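You operate a simulated robot arm through the tools that you are given. There is no shell and no other tool.

The job below is to be done with a simulated robot arm. You get a single attempt, and the scene is never put back.

## Task
Key the job card's addresses for lamps one and four, then go back to lamp two.
Fine: Lamps two and three keep their addresses; faders stay.

Only the result counts: the job must be done as asked and must still hold three seconds after the hand-in. Knocking over, shifting, dropping, spilling or breaking anything else fails it.

## Robot
A 7-joint arm with a two-finger parallel gripper, fixed in place. Base frame: the origin is on the floor under the middle of its stand, x ahead of it, y to its left, z up; the work surface is at about z = 840. Units: mm, rad, N and s.
It reaches about 1058 mm from its shoulder. Its first joint turns from -2.897 to 2.897 rad. Payload 4.4 kg.
The tool frame sits at the grasp point between the pads (the TCP): z along the fingers, y along the line on which they close. The tips reach 23 mm beyond it. Largest opening 94 mm; finger width 38, thickness 10; the body of the gripper, 54 by 96 mm, starts 39 mm behind the TCP.
Orientation is that of the tool frame in the base frame, as a unit quaternion [x, y, z, w]. With the fingers straight down and closing along the base's y, the tool's x points along the base's -x, its y along +y and its z along -z.

## Interface
- The arm moves only by the tool jog_arm. Its argument "deltas" is a list of rows, each a list of 7 numbers: the turn, a rotation vector about the tool's x, y, z in units of 180 degrees (1.0 is 180 degrees), then the shift along the tool's x, y, z in units of 100 mm (1.0 is 100 mm), then the closure, from 0 (fully open) to 1 (shut). In form: [[ax, ay, az, x, y, z, jaw], ...]. A call has 1 to 20 rows; each row is the pose to reach, as a shift and turn from the pose commanded when the call began, along the tool's axes at that moment. A call with a number of a shift or a turn outside -1 to 1 is refused whole. Each row takes 0.2 s and may step no farther than 50 mm and 0.15 rad from the row before; otherwise, or with a gripper value out of range, the whole call is refused. Where a pose cannot be reached the arm comes as near as it can. A force on the tool above 40 N (or 10 N above the force at the start of the call, whichever is more), or a blocked arm, ends the call early, and 0.2 s more pass. The fingers move at their own pace (about 108 mm/s each) and stop on an object; they squeeze with about 34 N. The grip force told is the motor's: it shows also when the fingers shut on nothing. Time passes only in rows, and 0.2 s behind the last, so rows that repeat a pose let the fingers close. It gives the time, the measured TCP pose, the force on the tool (base axes), the opening and the grip force at its end, in the units of the frame above (readings bear some noise), with the torque about the TCP (base axes, N m) and any sound that the robot's microphone picked up.
- Cameras (640 x 400 px; columns grow to the right, rows downward): "scene" is fixed at [49.7, -500.7, 1389.8]; the picture's right is [0.47, -0.88, 0.00], its down [-0.44, -0.23, -0.86] and it looks along [0.77, 0.40, -0.50] (base axes); focal length 312 px, centre (320, 200). "wrist" rides on the gripper at [86, 16, -74] in the tool frame; the picture's right is [-0.18, 0.98, 0.00], its down [-0.58, -0.11, -0.81] and it looks along [-0.79, -0.15, 0.59] (tool axes); focal length 243 px, centre (320, 200). There is no depth. A picture from a camera that has moved, and an enlarged one, comes with that camera's place and axes in the base frame and with its lens.
- camera(camera): a new picture of that camera. The clock stands still meanwhile.
- close_up(camera, box): a new picture of the part [left, top, right, bottom] of that camera's present view, enlarged. The clock stands still meanwhile.
- close_job(): hands the job in; it is judged then, once.

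Nothing tells you positions but the pictures and the camera data. Unless the task says otherwise, let go and move clear before handing in.

The tools are called after "Call:" as a command line: name --pt "numbers of a row" for each row, then --argument value for the rest, lists and objects as JSON in quotes. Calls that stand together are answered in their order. jog_arm: Moves the arm, as the interface text tells. Its arguments: {"type":"object","properties":{"deltas":{"type":"array"}},"required":["deltas"]} The other tools are called the same way: camera (camera) takes a picture; close_up (camera, box) takes an enlarged picture of a part of a camera's view; close_job () hands the job in.

At the start:

```text
t: 0.0
tcp_pos: [634.1, -10.7, 1069.7]
tool_rot: [-0.001, 1.0, 0.0, 0.001]
force: [0.6, -0.2, 0.2]
wrist_torque: [0.01, 0.0, 0.04]
grip_width: 93.9
grip_force: 0.1
```

scene: 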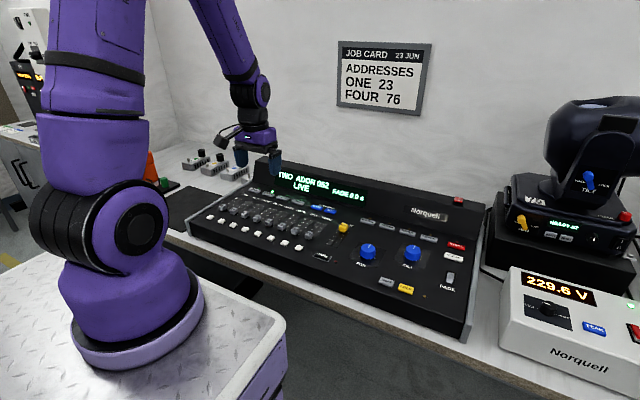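
wrist: 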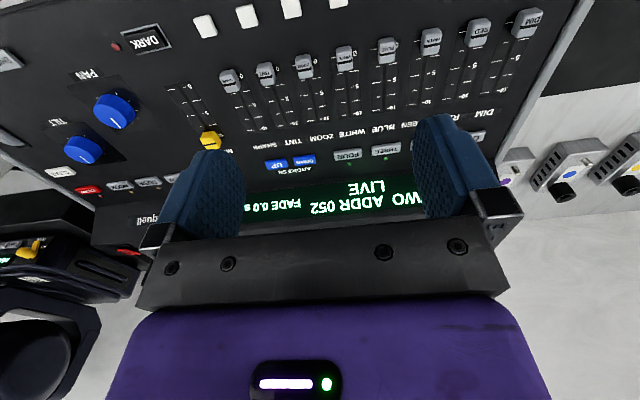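

I see a lighting console with a display reading "TWO ADDR 052 LIVE", blue up/down keys and a job card saying ONE 23, FOUR 76. I'll take enlarged views to read the controls before moving.

Call:
close_up --camera "scene" --box '[240, 150, 360, 225]'

Call:
close_up --camera "scene" --box '[320, 190, 480, 300]'

Call:
close_up --camera "scene" --box '[180, 180, 340, 280]'

Call:
close_up --camera "wrist" --box '[180, 100, 500, 220]'

Call:
close_up --camera "wrist" --box '[0, 60, 220, 220]'

Call:
close_up --camera "scene" --box '[330, 35, 440, 120]'

```text
5.33 times, centred on (300, 188) of scene
camera zoom: at [49.7, -500.7, 1389.8], right [0.47, -0.88, 0.0], down [-0.44, -0.23, -0.86], along [0.77, 0.4, -0.5], focal length 1663 px, centre (427, 267)
```

zoom: 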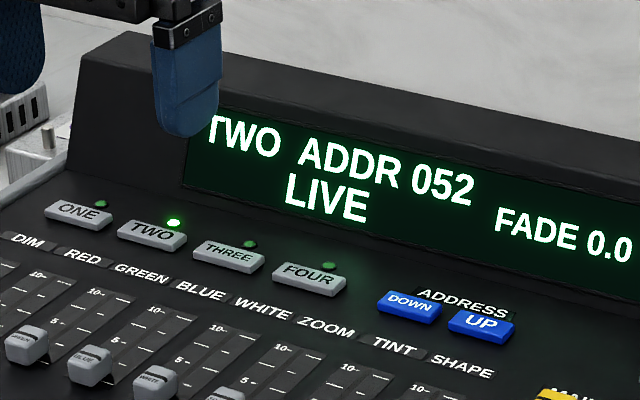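

```text
3.64 times, centred on (400, 245) of scene
camera zoom: at [49.7, -500.7, 1389.8], right [0.47, -0.88, 0.0], down [-0.44, -0.23, -0.86], along [0.77, 0.4, -0.5], focal length 1134 px, centre (29, 36)
```

zoom: 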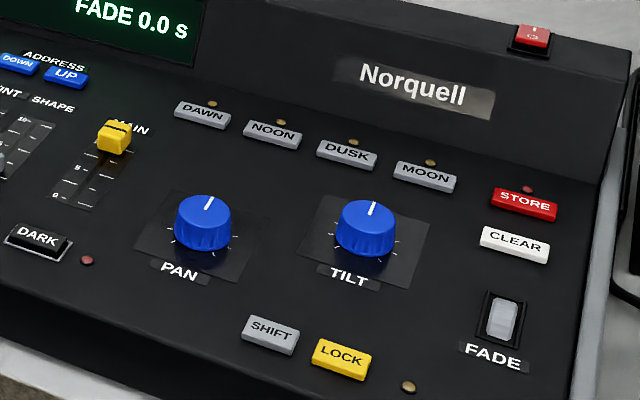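

```text
4.00 times, centred on (260, 230) of scene
camera zoom: at [49.7, -500.7, 1389.8], right [0.47, -0.88, 0.0], down [-0.44, -0.23, -0.86], along [0.77, 0.4, -0.5], focal length 1247 px, centre (560, 80)
```

zoom: 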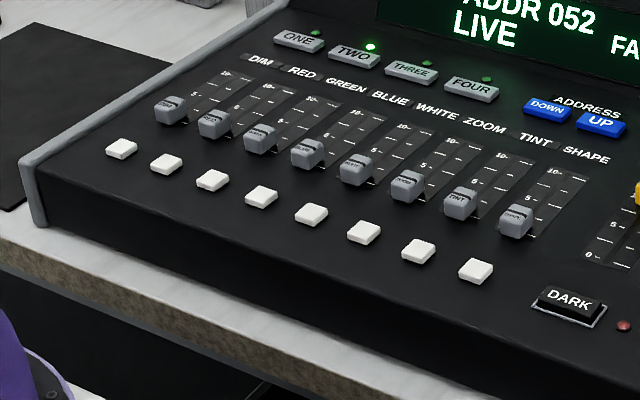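

```text
2.00 times, centred on (340, 160) of wrist
camera zoom: at [547.5, 5.5, 1143.3], right [0.18, 0.98, 0.0], down [0.58, -0.11, 0.81], along [0.79, -0.15, -0.59], focal length 485 px, centre (280, 280)
```

zoom: 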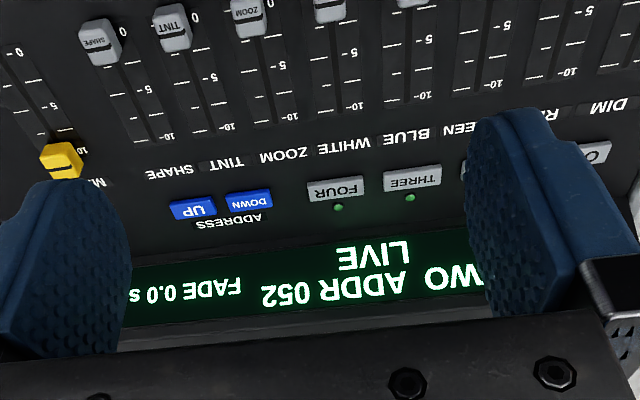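

```text
2.50 times, centred on (110, 140) of wrist
camera zoom: at [547.5, 5.5, 1143.3], right [0.18, 0.98, 0.0], down [0.58, -0.11, 0.81], along [0.79, -0.15, -0.59], focal length 606 px, centre (845, 350)
```

zoom: 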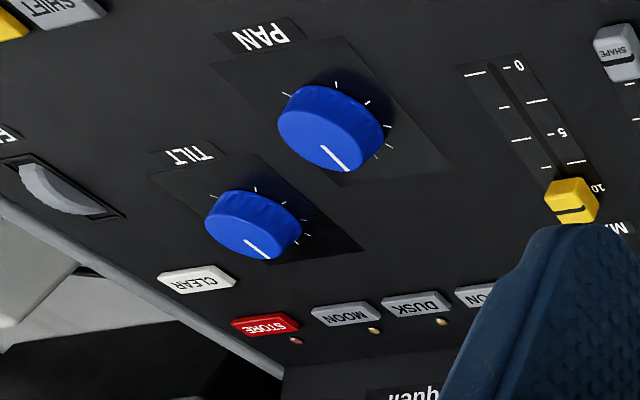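

```text
4.71 times, centred on (385, 78) of scene
camera zoom: at [49.7, -500.7, 1389.8], right [0.47, -0.88, 0.0], down [-0.44, -0.23, -0.86], along [0.77, 0.4, -0.5], focal length 1467 px, centre (14, 776)
```

zoom: 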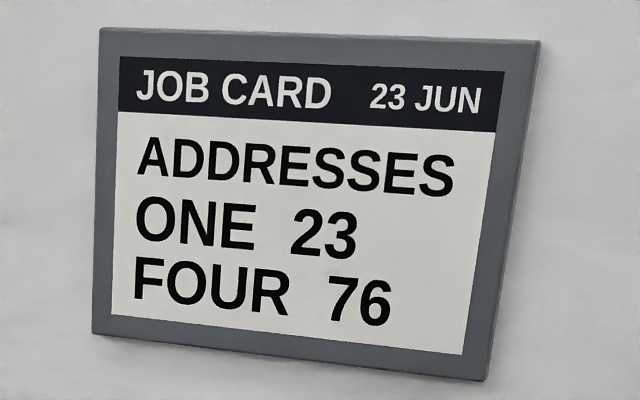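

The console's panel sits near z≈840. I put the lamp keys ONE to FOUR at x≈836 and y≈186, 124, 63 and 0, with ADDRESS DOWN and UP at y≈-74 and -124. I'll close the fingers and move high toward ONE.

Call:
jog_arm --pt "0 0 0 -0.25 0.25 0.08 1" --pt "0 0 0 -0.5 0.5 0.16 1" --pt "0 0 0 -0.75 0.75 0.24 1" --pt "0 0 0 -1.0 1.0 0.32 1"

Call:
jog_arm --pt "0 0 0 -0.24 0.24 0.1 1" --pt "0 0 0 -0.48 0.48 0.2 1" --pt "0 0 0 -0.72 0.72 0.3 1" --pt "0 0 0 -0.95 0.97 0.4 1" --pt "0 0 0 -0.95 0.97 0.4 1"

Call:
camera --camera "wrist"

Call:
camera --camera "scene"

```text
t: 1.0
tcp_pos: [737.2, 87.9, 1038.9]
tool_rot: [0.001, 1.0, 0.0, 0.0]
force: [-0.3, 0.1, -0.3]
wrist_torque: [0.04, -0.01, 0.0]
grip_width: 0.0
grip_force: 33.9
```

```text
t: 2.2
tcp_pos: [829.5, 186.8, 996.7]
tool_rot: [0.001, 1.0, 0.001, 0.0]
force: [-0.8, -1.1, -0.2]
wrist_torque: [0.03, 0.0, 0.02]
grip_width: 0.0
grip_force: 34.4
```

```text
taken
camera wrist: at [742.5, 204.8, 1070.8], right [0.19, 0.98, 0.0], down [0.58, -0.11, 0.81], along [0.79, -0.15, -0.59], focal length 243 px, centre (320, 200)
```

wrist: 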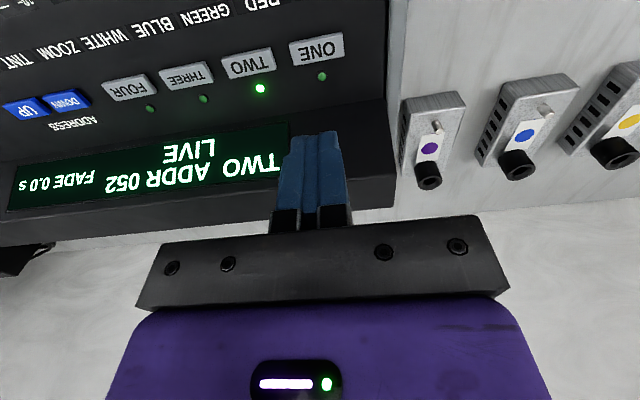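

```text
taken
```

scene: 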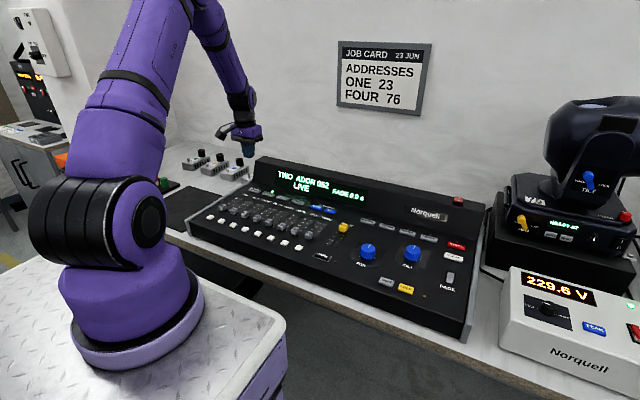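

The closed fingers are above ONE and both cameras agree on its place at about (835, 186). I'll lower 95 mm and look again before pressing.

Call:
jog_arm --pt "0 0 0 0 0 0.35 1" --pt "0 0 0 0 0 0.7 1" --pt "0 0 0 0 0 0.95 1" --pt "0 0 0 0 0 0.95 1"

Call:
camera --camera "wrist"

Call:
close_up --camera "scene" --box '[210, 130, 350, 218]'

```text
t: 3.2
tcp_pos: [829.1, 186.5, 903.6]
tool_rot: [0.0, 1.0, -0.001, 0.001]
force: [-0.9, 0.7, 0.3]
wrist_torque: [-0.01, 0.01, -0.04]
grip_width: 0.0
grip_force: 33.8
```

```text
taken
camera wrist: at [742.6, 203.3, 976.9], right [0.18, 0.98, 0.0], down [0.58, -0.11, 0.81], along [0.79, -0.15, -0.59], focal length 243 px, centre (320, 200)
```

wrist: 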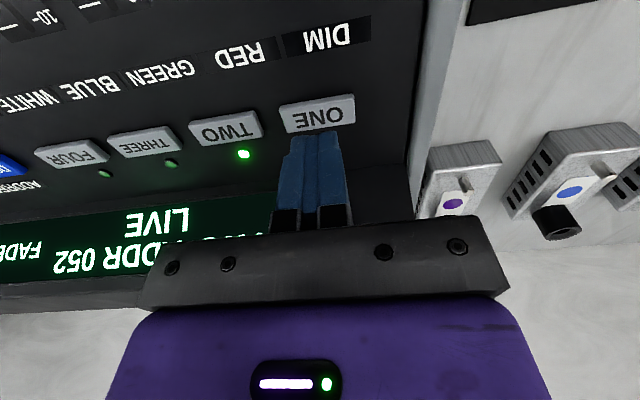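

```text
4.55 times, centred on (280, 174) of scene
camera zoom: at [49.7, -500.7, 1389.8], right [0.47, -0.88, 0.0], down [-0.44, -0.23, -0.86], along [0.77, 0.4, -0.5], focal length 1417 px, centre (502, 318)
```

zoom: 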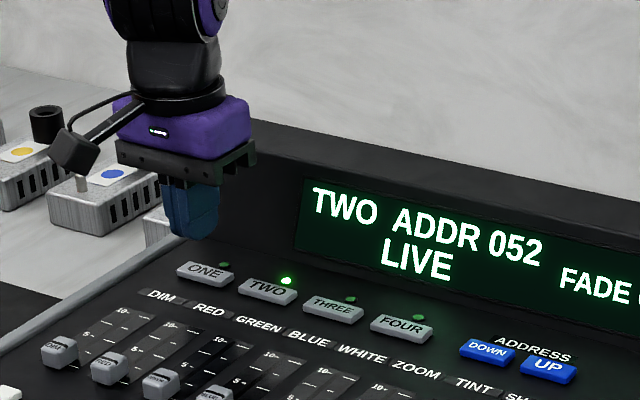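

The tips are about 36 mm above ONE's top (z≈844). I'll lower in small steps and watch the force and sound for the click.

Call:
jog_arm --pt "0 0 0 0 0 0.2 1" --pt "0 0 0 0 0 0.3 1" --pt "0 0 0 0 0 0.33 1" --pt "0 0 0 0 0 0.35 1" --pt "0 0 0 0 0 0.37 1"

```text
t: 4.4
tcp_pos: [829.7, 185.6, 866.5]
tool_rot: [0.0, 1.0, -0.001, -0.001]
force: [-2.0, -1.2, 4.9]
wrist_torque: [-0.06, 0.01, 0.0]
grip_width: 0.1
grip_force: 34.3
heard: click
```

I heard a click at tip z≈843.5 with about 5 N on the tool. I'll check what the console shows.

Call:
close_up --camera "scene" --box '[210, 130, 370, 230]'

Call:
camera --camera "wrist"

```text
4.00 times, centred on (290, 180) of scene
camera zoom: at [49.7, -500.7, 1389.8], right [0.47, -0.88, 0.0], down [-0.44, -0.23, -0.86], along [0.77, 0.4, -0.5], focal length 1247 px, centre (440, 280)
```

zoom: 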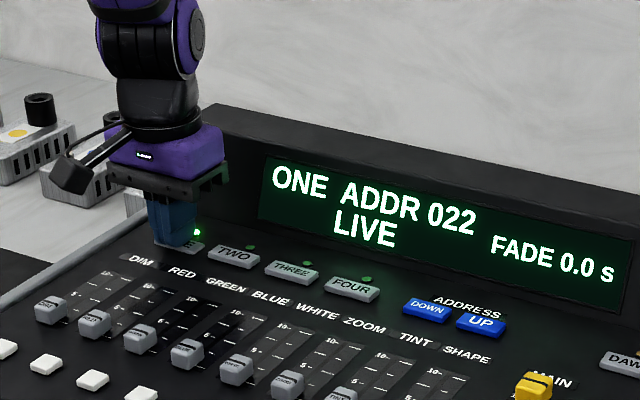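

```text
taken
camera wrist: at [743.2, 202.6, 940.0], right [0.19, 0.98, 0.0], down [0.58, -0.11, 0.81], along [0.79, -0.15, -0.59], focal length 243 px, centre (320, 200)
```

wrist: 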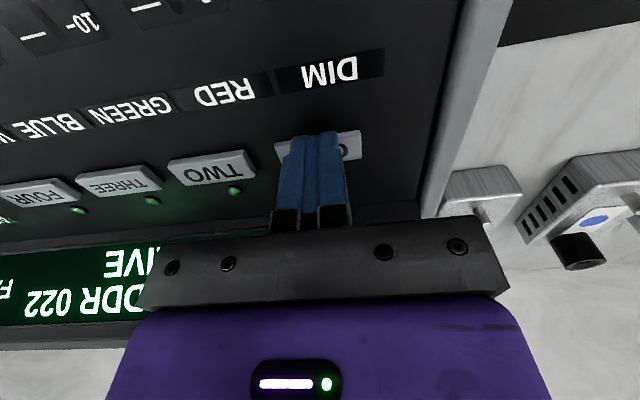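

ONE is selected and reads ADDR 022, so it needs a single UP press to reach 23. I'll rise straight off the key and travel along y toward UP at about (832, -125).

Call:
jog_arm --pt "0 0 0 0 0 -0.2 1" --pt "0 0 0 0 0 -0.5 1" --pt "0 0 0 0 -0.4 -0.5 1" --pt "0 0 0 0 -0.8 -0.5 1" --pt "0 0 0 0 -1.0 -0.5 1"

Call:
jog_arm --pt "0 0 0 0 -0.33 0 1" --pt "0 0 0 0 -0.66 0 1" --pt "0 0 0 0 -1.0 0 1"

Call:
jog_arm --pt "0 0 0 0 -0.4 0 1" --pt "0 0 0 0 -0.8 0 1" --pt "0 0 0 0 -1.0 0 1" --pt "0 0 0 0 -1.0 0 1"

Call:
camera --camera "wrist"

Call:
close_up --camera "scene" --box '[230, 130, 390, 230]'

```text
t: 5.6
tcp_pos: [830.3, 84.5, 916.1]
tool_rot: [0.0, 1.0, 0.001, 0.001]
force: [0.5, 0.8, -0.4]
wrist_torque: [-0.04, 0.0, 0.01]
grip_width: 0.1
grip_force: 33.7
```

```text
t: 6.4
tcp_pos: [830.5, -12.6, 915.2]
tool_rot: [0.0, 1.0, 0.001, 0.001]
force: [-0.2, 1.0, 0.1]
wrist_torque: [-0.06, 0.0, -0.03]
grip_width: 0.1
grip_force: 34.4
```

```text
t: 7.4
tcp_pos: [829.3, -116.5, 915.1]
tool_rot: [0.0, 1.0, 0.001, 0.0]
force: [-0.6, -0.9, 0.0]
wrist_torque: [0.02, -0.01, 0.0]
grip_width: 0.0
grip_force: 33.8
```

```text
taken
camera wrist: at [742.3, -99.8, 988.8], right [0.18, 0.98, 0.0], down [0.58, -0.11, 0.81], along [0.79, -0.15, -0.59], focal length 243 px, centre (320, 200)
```

wrist: 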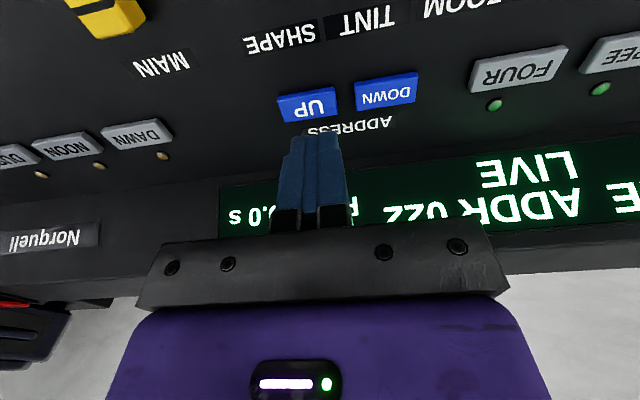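

```text
4.00 times, centred on (310, 180) of scene
camera zoom: at [49.7, -500.7, 1389.8], right [0.47, -0.88, 0.0], down [-0.44, -0.23, -0.86], along [0.77, 0.4, -0.5], focal length 1247 px, centre (360, 280)
```

zoom: 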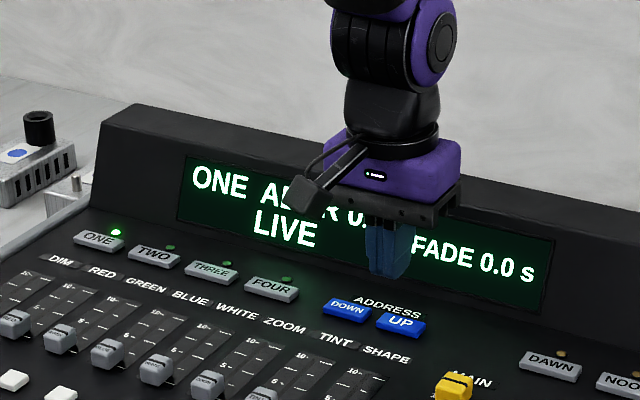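

UP is at (831.5, -124) and DOWN at (831.5, -74), and the hand is 7 mm off UP in y. I'll shift over and give one brisk press and release.

Call:
jog_arm --pt "0 0 0 0 -0.075 0.1 1" --pt "0 0 0 0 -0.075 0.3 1" --pt "0 0 0 0 -0.075 0.42 1" --pt "0 0 0 0 -0.075 0.47 1" --pt "0 0 0 0 -0.075 0.505 1" --pt "0 0 0 0 -0.075 0.4 1" --pt "0 0 0 0 -0.075 0.2 1"

Call:
camera --camera "wrist"

Call:
close_up --camera "scene" --box '[230, 130, 390, 230]'

```text
t: 9.0
tcp_pos: [830.9, -123.3, 894.9]
tool_rot: [0.0, 1.0, 0.0, 0.0]
force: [0.3, 0.3, -0.3]
wrist_torque: [-0.02, 0.03, -0.01]
grip_width: 0.1
grip_force: 33.9
heard: click
```

```text
taken
camera wrist: at [743.5, -106.9, 968.4], right [0.18, 0.98, 0.0], down [0.58, -0.11, 0.81], along [0.79, -0.15, -0.59], focal length 243 px, centre (320, 200)
```

wrist: 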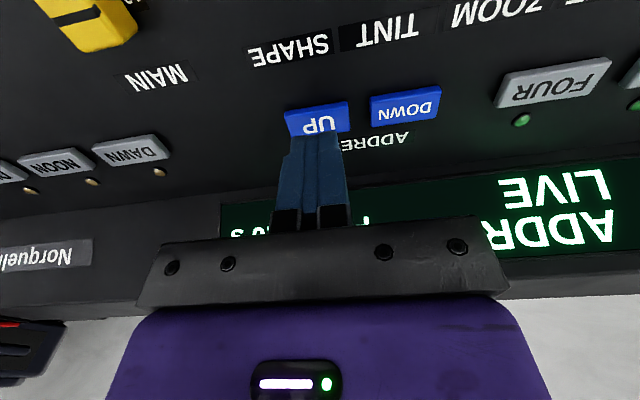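

```text
4.00 times, centred on (310, 180) of scene
camera zoom: at [49.7, -500.7, 1389.8], right [0.47, -0.88, 0.0], down [-0.44, -0.23, -0.86], along [0.77, 0.4, -0.5], focal length 1247 px, centre (360, 280)
```

zoom: 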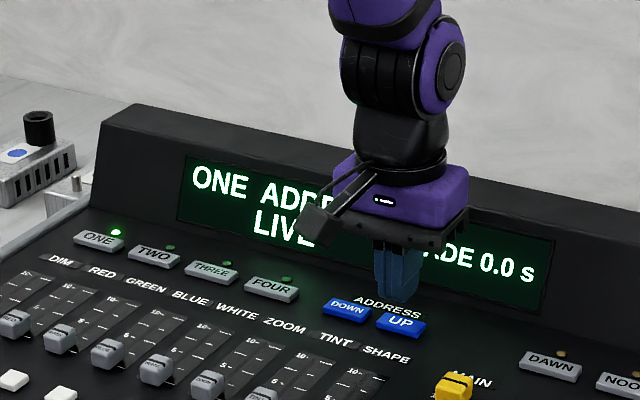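

I heard one click, but the hand hides the digits. I'll raise clear so the scene camera can read the display.

Call:
jog_arm --pt "0 0 0 0 0 -0.4 1" --pt "0 0 0 0 0 -0.8 1" --pt "0 0 0 0 0 -1.0 1"

Call:
close_up --camera "scene" --box '[230, 130, 390, 230]'

Call:
camera --camera "wrist"

```text
t: 9.8
tcp_pos: [829.1, -119.4, 993.8]
tool_rot: [0.0, 1.0, 0.0, 0.0]
force: [1.0, 0.2, -0.5]
wrist_torque: [0.0, 0.04, 0.01]
grip_width: 0.2
grip_force: 34.3
```

```text
4.00 times, centred on (310, 180) of scene
camera zoom: at [49.7, -500.7, 1389.8], right [0.47, -0.88, 0.0], down [-0.44, -0.23, -0.86], along [0.77, 0.4, -0.5], focal length 1247 px, centre (360, 280)
```

zoom: 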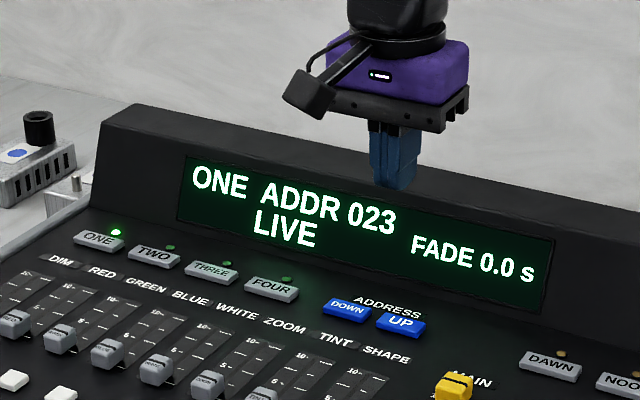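

```text
taken
camera wrist: at [742.4, -102.9, 1067.5], right [0.18, 0.98, 0.0], down [0.58, -0.11, 0.81], along [0.79, -0.15, -0.59], focal length 243 px, centre (320, 200)
```

wrist: 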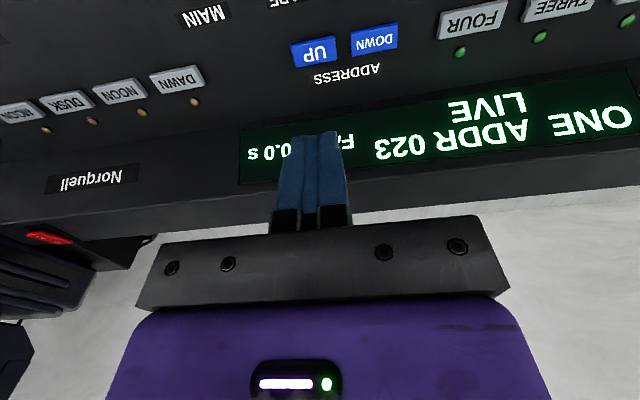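

ONE now reads ADDR 023 as the card asks. Next I'll move to FOUR at about (832, 1) and check alignment above it.

Call:
jog_arm --pt "0 0 0 0 0.35 0.1 1" --pt "0 0 0 0 0.7 0.3 1" --pt "0 0 0 0 1.0 0.5 1" --pt "0 0 0 0 1.0 0.6 1"

Call:
jog_arm --pt "0 0 0 0 0.22 0.1 1" --pt "0 0 0 0 0.22 0.2 1" --pt "0 0 0 0 0.22 0.2 1"

Call:
camera --camera "wrist"

```text
t: 10.8
tcp_pos: [830.0, -20.0, 933.0]
tool_rot: [0.001, 1.0, 0.0, 0.0]
force: [-0.8, 0.9, -0.1]
wrist_torque: [0.0, 0.0, -0.03]
grip_width: 0.0
grip_force: 33.6
```

```text
t: 11.6
tcp_pos: [830.2, 2.4, 913.0]
tool_rot: [0.0, 1.0, 0.0, -0.001]
force: [-0.6, -0.4, 0.0]
wrist_torque: [-0.01, 0.0, 0.0]
grip_width: 0.1
grip_force: 34.3
```

```text
taken
camera wrist: at [742.3, 18.7, 987.4], right [0.18, 0.98, 0.0], down [0.58, -0.11, 0.81], along [0.79, -0.15, -0.59], focal length 243 px, centre (320, 200)
```

wrist: 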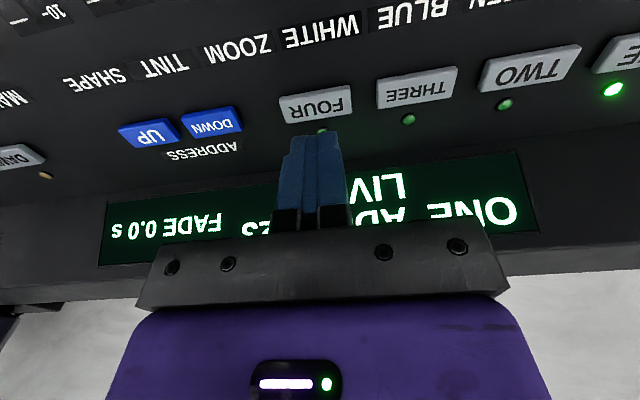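

The fingers are centred over FOUR. I'll give one press and release.

Call:
jog_arm --pt "0 0 0 0 0 0.2 1" --pt "0 0 0 0 0 0.4 1" --pt "0 0 0 0 0 0.47 1" --pt "0 0 0 0 0 0.5 1" --pt "0 0 0 0 0 0.4 1" --pt "0 0 0 0 0 0.1 1"

Call:
close_up --camera "scene" --box '[230, 130, 390, 230]'

```text
t: 13.0
tcp_pos: [830.8, -0.7, 905.8]
tool_rot: [0.001, 1.0, -0.001, -0.001]
force: [1.1, 0.5, -0.4]
wrist_torque: [-0.03, -0.01, 0.01]
grip_width: 0.0
grip_force: 33.9
heard: click
```

```text
4.00 times, centred on (310, 180) of scene
camera zoom: at [49.7, -500.7, 1389.8], right [0.47, -0.88, 0.0], down [-0.44, -0.23, -0.86], along [0.77, 0.4, -0.5], focal length 1247 px, centre (360, 280)
```

zoom: 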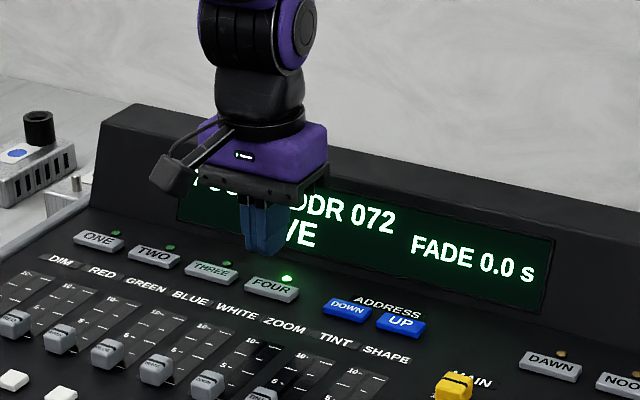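

FOUR is selected and reads ADDR 072, so it needs four UP presses to reach 76. I'll go back to UP.

Call:
jog_arm --pt "0 0 0 0 -0.25 -0.1 1" --pt "0 0 0 0 -0.6 -0.1 1" --pt "0 0 0 0 -1.0 -0.1 1"

Call:
jog_arm --pt "0 0 0 0 -0.24 0 1" --pt "0 0 0 0 -0.24 0 1"

Call:
camera --camera "wrist"

```text
t: 13.8
tcp_pos: [831.4, -98.2, 916.7]
tool_rot: [0.0, 1.0, 0.0, 0.0]
force: [0.7, 0.7, -0.1]
wrist_torque: [-0.04, 0.01, -0.01]
grip_width: 0.0
grip_force: 33.9
```

```text
t: 14.4
tcp_pos: [832.0, -122.9, 916.6]
tool_rot: [0.0, 1.0, 0.0, 0.0]
force: [-0.2, -0.4, -0.5]
wrist_torque: [0.03, 0.01, 0.01]
grip_width: 0.0
grip_force: 33.8
```

```text
taken
camera wrist: at [744.3, -106.3, 991.1], right [0.18, 0.98, 0.0], down [0.58, -0.11, 0.81], along [0.79, -0.15, -0.59], focal length 243 px, centre (320, 200)
```

wrist: 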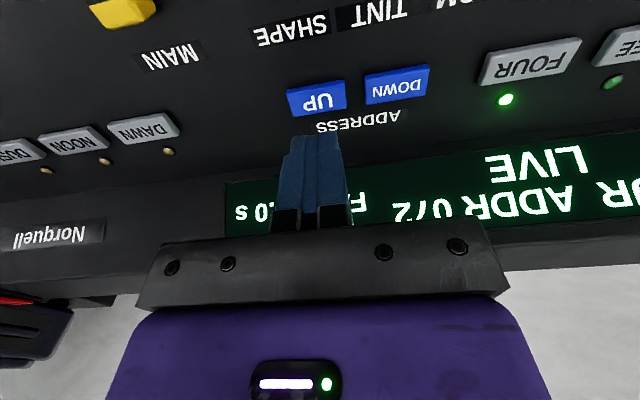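

The fingers are lined up over UP again. I'll make two presses in this call with full lifts between them, then check the reading.

Call:
jog_arm --pt "0 0 0 0 0 0.2 1" --pt "0 0 0 0 0 0.4 1" --pt "0 0 0 0 0 0.47 1" --pt "0 0 0 0 0 0.505 1" --pt "0 0 0 0 0 0.4 1" --pt "0 0 0 0 0 0.35 1" --pt "0 0 0 0 0 0.4 1" --pt "0 0 0 0 0 0.47 1" --pt "0 0 0 0 0 0.505 1" --pt "0 0 0 0 0 0.4 1" --pt "0 0 0 0 0 0.2 1" --pt "0 0 0 0 0 0 1"

Call:
camera --camera "wrist"

```text
t: 17.0
tcp_pos: [830.0, -123.3, 916.1]
tool_rot: [0.001, 1.0, 0.0, 0.0]
force: [0.8, 0.4, -0.3]
wrist_torque: [-0.01, 0.01, -0.06]
grip_width: 0.0
grip_force: 34.3
heard: click, click
```

```text
taken
camera wrist: at [742.5, -107.0, 989.7], right [0.19, 0.98, 0.0], down [0.58, -0.11, 0.81], along [0.79, -0.15, -0.59], focal length 243 px, centre (320, 200)
```

wrist: 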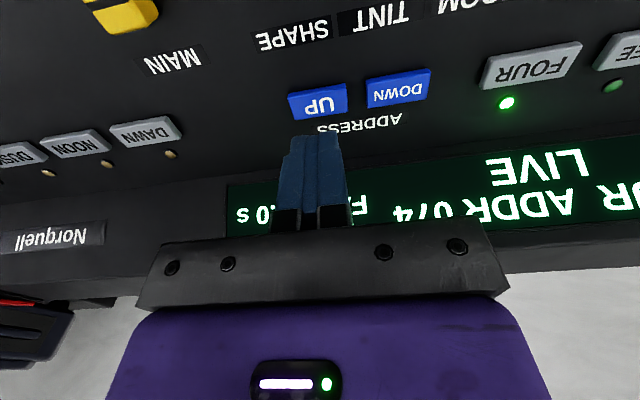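

The display now reads 074, so two presses made two counts. I'll repeat the same two presses to reach 076, then rise to read it clearly.

Call:
jog_arm --pt "0 0 0 0 0 0.2 1" --pt "0 0 0 0 0 0.4 1" --pt "0 0 0 0 0 0.47 1" --pt "0 0 0 0 0 0.505 1" --pt "0 0 0 0 0 0.4 1" --pt "0 0 0 0 0 0.35 1" --pt "0 0 0 0 0 0.4 1" --pt "0 0 0 0 0 0.47 1" --pt "0 0 0 0 0 0.505 1" --pt "0 0 0 0 0 0.4 1" --pt "0 0 0 0 0 0.2 1" --pt "0 0 0 0 0 0 1"

Call:
jog_arm --pt "0 0 0 0 0 -0.4 1" --pt "0 0 0 0 0 -0.8 1" --pt "0 0 0 0 0 -0.8 1"

Call:
close_up --camera "scene" --box '[230, 130, 390, 230]'

Call:
camera --camera "wrist"

```text
t: 19.6
tcp_pos: [829.3, -123.4, 915.2]
tool_rot: [0.0, 1.0, 0.0, 0.0]
force: [1.2, -0.3, 0.0]
wrist_torque: [0.0, 0.0, 0.0]
grip_width: 0.0
grip_force: 34.0
heard: click, click
```

```text
t: 20.4
tcp_pos: [828.8, -122.7, 995.7]
tool_rot: [0.0, 1.0, 0.0, 0.001]
force: [0.4, 1.0, 0.5]
wrist_torque: [0.01, 0.03, 0.0]
grip_width: 0.1
grip_force: 33.9
```

```text
4.00 times, centred on (310, 180) of scene
camera zoom: at [49.7, -500.7, 1389.8], right [0.47, -0.88, 0.0], down [-0.44, -0.23, -0.86], along [0.77, 0.4, -0.5], focal length 1247 px, centre (360, 280)
```

zoom: 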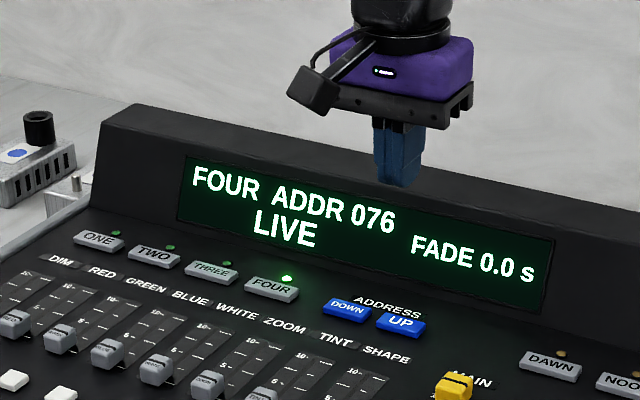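

```text
taken
camera wrist: at [742.3, -106.2, 1070.8], right [0.18, 0.98, 0.0], down [0.58, -0.11, 0.81], along [0.79, -0.15, -0.59], focal length 243 px, centre (320, 200)
```

wrist: 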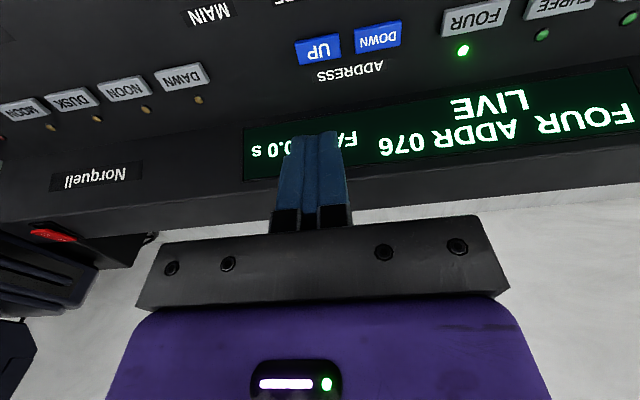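

FOUR now reads ADDR 076. I'll travel high to TWO at about (832, 124) and check above it.

Call:
jog_arm --pt "0 0 0 0 0.35 0 1" --pt "0 0 0 0 0.7 0 1" --pt "0 0 0 0 1.0 0 1"

Call:
jog_arm --pt "0 0 0 0 0.35 0.2 1" --pt "0 0 0 0 0.7 0.4 1" --pt "0 0 0 0 1.0 0.6 1"

Call:
jog_arm --pt "0 0 0 0 0.25 0.1 1" --pt "0 0 0 0 0.47 0.2 1" --pt "0 0 0 0 0.47 0.2 1"

Call:
camera --camera "wrist"

```text
t: 21.2
tcp_pos: [827.8, -23.4, 995.7]
tool_rot: [0.001, 1.0, 0.001, 0.0]
force: [-0.8, -0.5, 0.8]
wrist_torque: [0.01, 0.01, 0.02]
grip_width: 0.1
grip_force: 34.2
```

```text
t: 22.0
tcp_pos: [827.8, 74.4, 935.8]
tool_rot: [0.001, 1.0, 0.0, 0.0]
force: [0.2, 0.5, 0.6]
wrist_torque: [0.0, -0.01, 0.01]
grip_width: 0.0
grip_force: 33.9
```

```text
t: 22.8
tcp_pos: [827.8, 123.4, 915.4]
tool_rot: [0.001, 1.0, 0.0, 0.0]
force: [-0.4, 0.4, -0.1]
wrist_torque: [-0.01, 0.0, -0.02]
grip_width: 0.2
grip_force: 33.8
```

```text
taken
camera wrist: at [740.8, 140.6, 989.5], right [0.18, 0.98, 0.0], down [0.58, -0.11, 0.81], along [0.79, -0.15, -0.59], focal length 243 px, centre (320, 200)
```

wrist: 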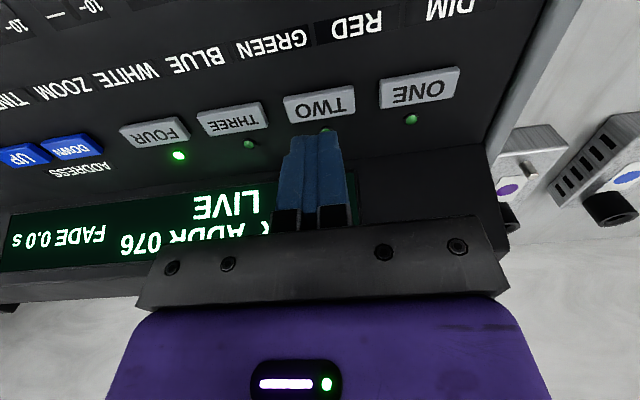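

The fingers are centred over TWO. I'll press and release it once, then rise clear and read the display.

Call:
jog_arm --pt "0 0 0 0 0 0.2 1" --pt "0 0 0 0 0 0.4 1" --pt "0 0 0 0 0 0.47 1" --pt "0 0 0 0 0 0.505 1" --pt "0 0 0 0 0 0.4 1" --pt "0 0 0 0 0 0.1 1" --pt "0 0 0 0 0 -0.3 1" --pt "0 0 0 0 0 -0.7 1" --pt "0 0 0 0 0 -1.0 1" --pt "0 0 0 0 0 -1.0 1"

Call:
close_up --camera "scene" --box '[230, 130, 390, 230]'

Call:
camera --camera "scene"

Call:
close_up --camera "scene" --box '[180, 180, 340, 280]'

Call:
close_up --camera "scene" --box '[320, 190, 480, 300]'

```text
t: 25.0
tcp_pos: [832.4, 123.4, 1013.5]
tool_rot: [0.001, 1.0, 0.0, -0.001]
force: [0.9, -0.4, -0.4]
wrist_torque: [0.01, 0.0, -0.02]
grip_width: 0.0
grip_force: 34.1
heard: click
```

```text
4.00 times, centred on (310, 180) of scene
camera zoom: at [49.7, -500.7, 1389.8], right [0.47, -0.88, 0.0], down [-0.44, -0.23, -0.86], along [0.77, 0.4, -0.5], focal length 1247 px, centre (360, 280)
```

zoom: 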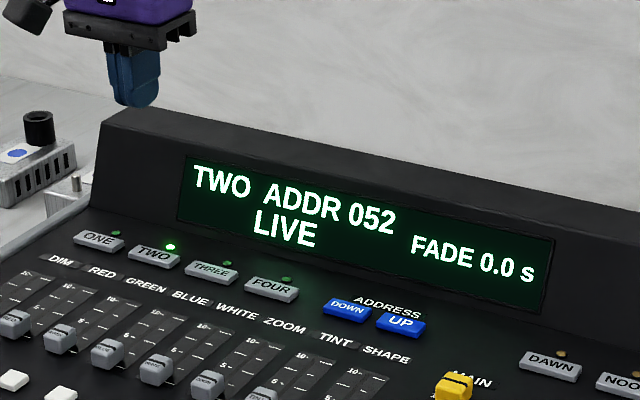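

```text
taken
```

scene: 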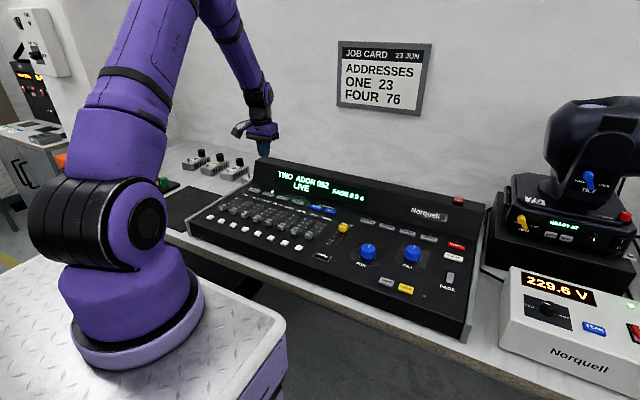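

```text
4.00 times, centred on (260, 230) of scene
camera zoom: at [49.7, -500.7, 1389.8], right [0.47, -0.88, 0.0], down [-0.44, -0.23, -0.86], along [0.77, 0.4, -0.5], focal length 1247 px, centre (560, 80)
```

zoom: 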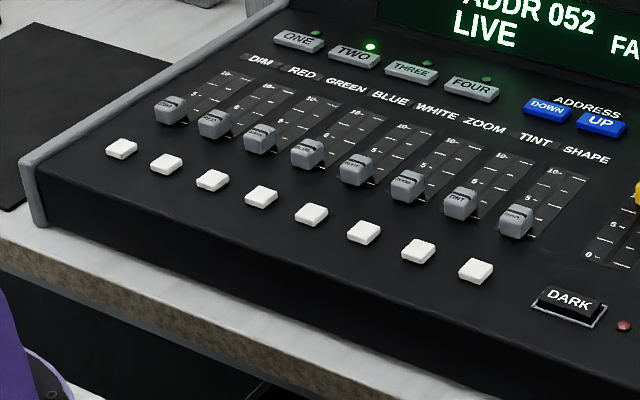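

```text
3.64 times, centred on (400, 245) of scene
camera zoom: at [49.7, -500.7, 1389.8], right [0.47, -0.88, 0.0], down [-0.44, -0.23, -0.86], along [0.77, 0.4, -0.5], focal length 1134 px, centre (29, 36)
```

zoom: 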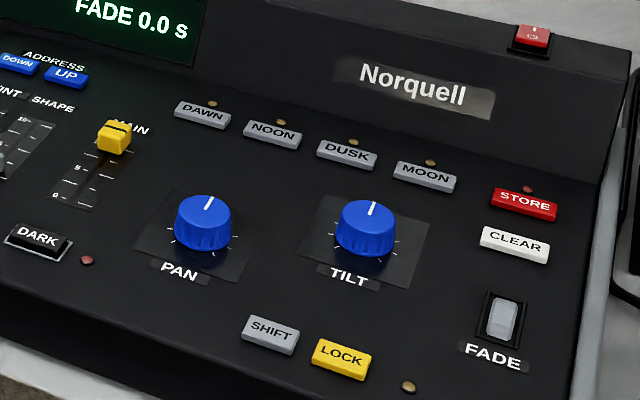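

The display is back to TWO ADDR 052 and the faders look unmoved. Before handing in, I'll reselect ONE to confirm its address held after leaving it.

Call:
jog_arm --pt "0 0 0 0 0.3 0.2 1" --pt "0 0 0 0 0.615 0.5 1" --pt "0 0 0 0 0.615 0.8 1" --pt "0 0 0 0 0.615 1.0 1" --pt "0 0 0 0 0.615 1.0 1"

Call:
camera --camera "wrist"

```text
t: 26.2
tcp_pos: [828.7, 185.2, 915.0]
tool_rot: [0.0, 1.0, 0.0, 0.0]
force: [0.2, 0.3, 0.4]
wrist_torque: [0.03, 0.01, 0.02]
grip_width: 0.2
grip_force: 34.2
```

```text
taken
camera wrist: at [741.3, 201.0, 988.4], right [0.18, 0.98, 0.0], down [0.58, -0.11, 0.81], along [0.79, -0.15, -0.59], focal length 243 px, centre (320, 200)
```

wrist: 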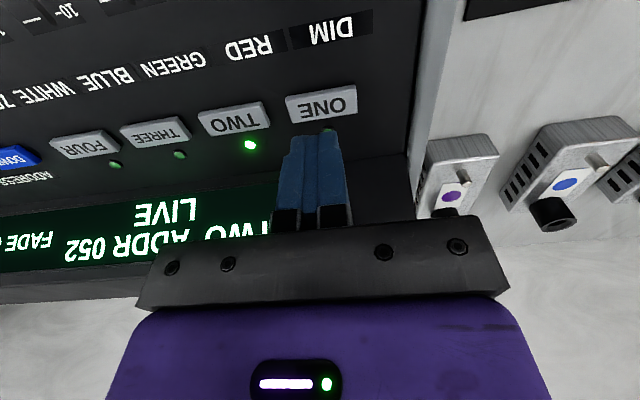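

The fingers are centred over ONE. I'll press it once and read the display.

Call:
jog_arm --pt "0 0 0 0 0 0.2 1" --pt "0 0 0 0 0 0.4 1" --pt "0 0 0 0 0 0.47 1" --pt "0 0 0 0 0 0.505 1" --pt "0 0 0 0 0 0.4 1" --pt "0 0 0 0 0 0.1 1" --pt "0 0 0 0 0 0 1"

Call:
close_up --camera "scene" --box '[230, 130, 390, 230]'

```text
t: 27.8
tcp_pos: [829.9, 184.4, 916.5]
tool_rot: [0.0, 1.0, 0.0, 0.0]
force: [-0.8, 0.0, 0.1]
wrist_torque: [-0.04, 0.03, 0.04]
grip_width: 0.0
grip_force: 34.0
heard: click
```

```text
4.00 times, centred on (310, 180) of scene
camera zoom: at [49.7, -500.7, 1389.8], right [0.47, -0.88, 0.0], down [-0.44, -0.23, -0.86], along [0.77, 0.4, -0.5], focal length 1247 px, centre (360, 280)
```

zoom: 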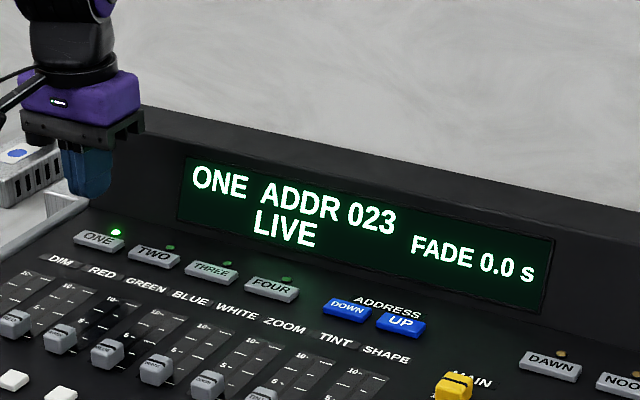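

ONE kept 023, so the addresses hold without any store step. I'll go back to TWO, press it once, and rise clear.

Call:
jog_arm --pt "0 0 0 0 -0.3 0 1" --pt "0 0 0 0 -0.615 0 1" --pt "0 0 0 0 -0.615 0 1"

Call:
camera --camera "wrist"

```text
t: 28.6
tcp_pos: [831.8, 123.0, 917.4]
tool_rot: [0.0, 1.0, 0.0, 0.001]
force: [0.4, -0.9, 0.0]
wrist_torque: [0.04, -0.01, 0.0]
grip_width: 0.0
grip_force: 34.3
```

```text
taken
camera wrist: at [743.9, 139.6, 990.7], right [0.18, 0.98, 0.0], down [0.58, -0.11, 0.81], along [0.79, -0.15, -0.59], focal length 243 px, centre (320, 200)
```

wrist: 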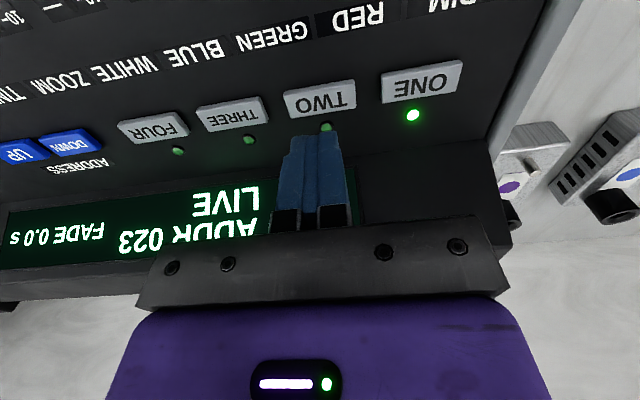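

The fingers are over TWO again. I'll press and release it, then lift well clear.

Call:
jog_arm --pt "0 0 0 0 0 0.2 1" --pt "0 0 0 0 0 0.4 1" --pt "0 0 0 0 0 0.47 1" --pt "0 0 0 0 0 0.51 1" --pt "0 0 0 0 0 0.4 1" --pt "0 0 0 0 0 0.1 1" --pt "0 0 0 0 0 -0.3 1" --pt "0 0 0 0 0 -0.7 1" --pt "0 0 0 0 0 -1.0 1" --pt "0 0 0 0 0 -1.0 1"

Call:
close_up --camera "scene" --box '[230, 130, 390, 230]'

Call:
close_up --camera "scene" --box '[180, 180, 340, 280]'

```text
t: 30.8
tcp_pos: [828.8, 120.6, 1016.9]
tool_rot: [0.002, 1.0, 0.0, 0.0]
force: [-0.1, -0.3, -0.6]
wrist_torque: [0.0, 0.03, 0.03]
grip_width: 0.0
grip_force: 33.1
heard: click
```

```text
4.00 times, centred on (310, 180) of scene
camera zoom: at [49.7, -500.7, 1389.8], right [0.47, -0.88, 0.0], down [-0.44, -0.23, -0.86], along [0.77, 0.4, -0.5], focal length 1247 px, centre (360, 280)
```

zoom: 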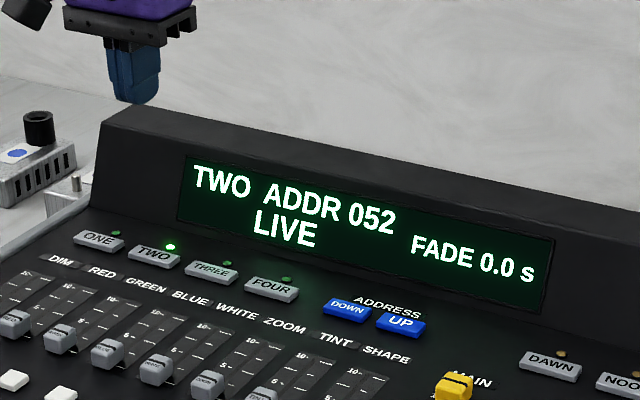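

```text
4.00 times, centred on (260, 230) of scene
camera zoom: at [49.7, -500.7, 1389.8], right [0.47, -0.88, 0.0], down [-0.44, -0.23, -0.86], along [0.77, 0.4, -0.5], focal length 1247 px, centre (560, 80)
```

zoom: 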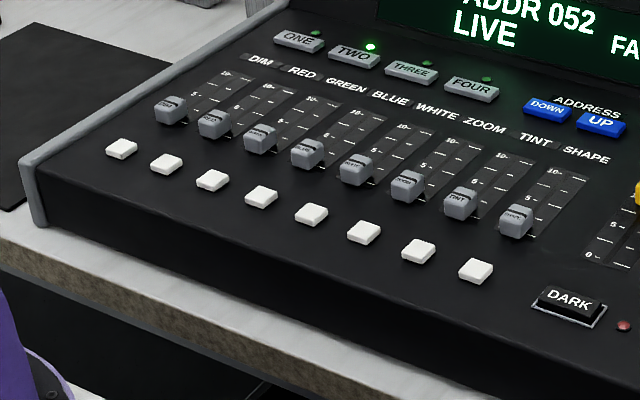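

The console shows TWO ADDR 052 with TWO lit. ONE was set to 023 and FOUR to 076, the faders are unmoved and the hand is well clear, so I'm handing in.

Call:
close_job

```text
The job is handed in.
```

Lamps one and four now have the job card's addresses, and the console is back on lamp two. The job is handed in; no verdict came back.

- **Lamp one:** it read 022, and one UP press set it to 023. I reselected it later and it still read 023.
- **Lamp four:** it read 072, and four UP presses set it to 076. I read 076 before leaving it but did not reselect it afterwards.
- **Lamp two:** it is selected and still reads 052.
- **Lamp three:** I never selected it, so I did not change its address.
- **Faders:** they look the same in the pictures before and after, and I pressed only ONE, TWO, FOUR and UP.

The hand was lifted well clear before the hand-in.
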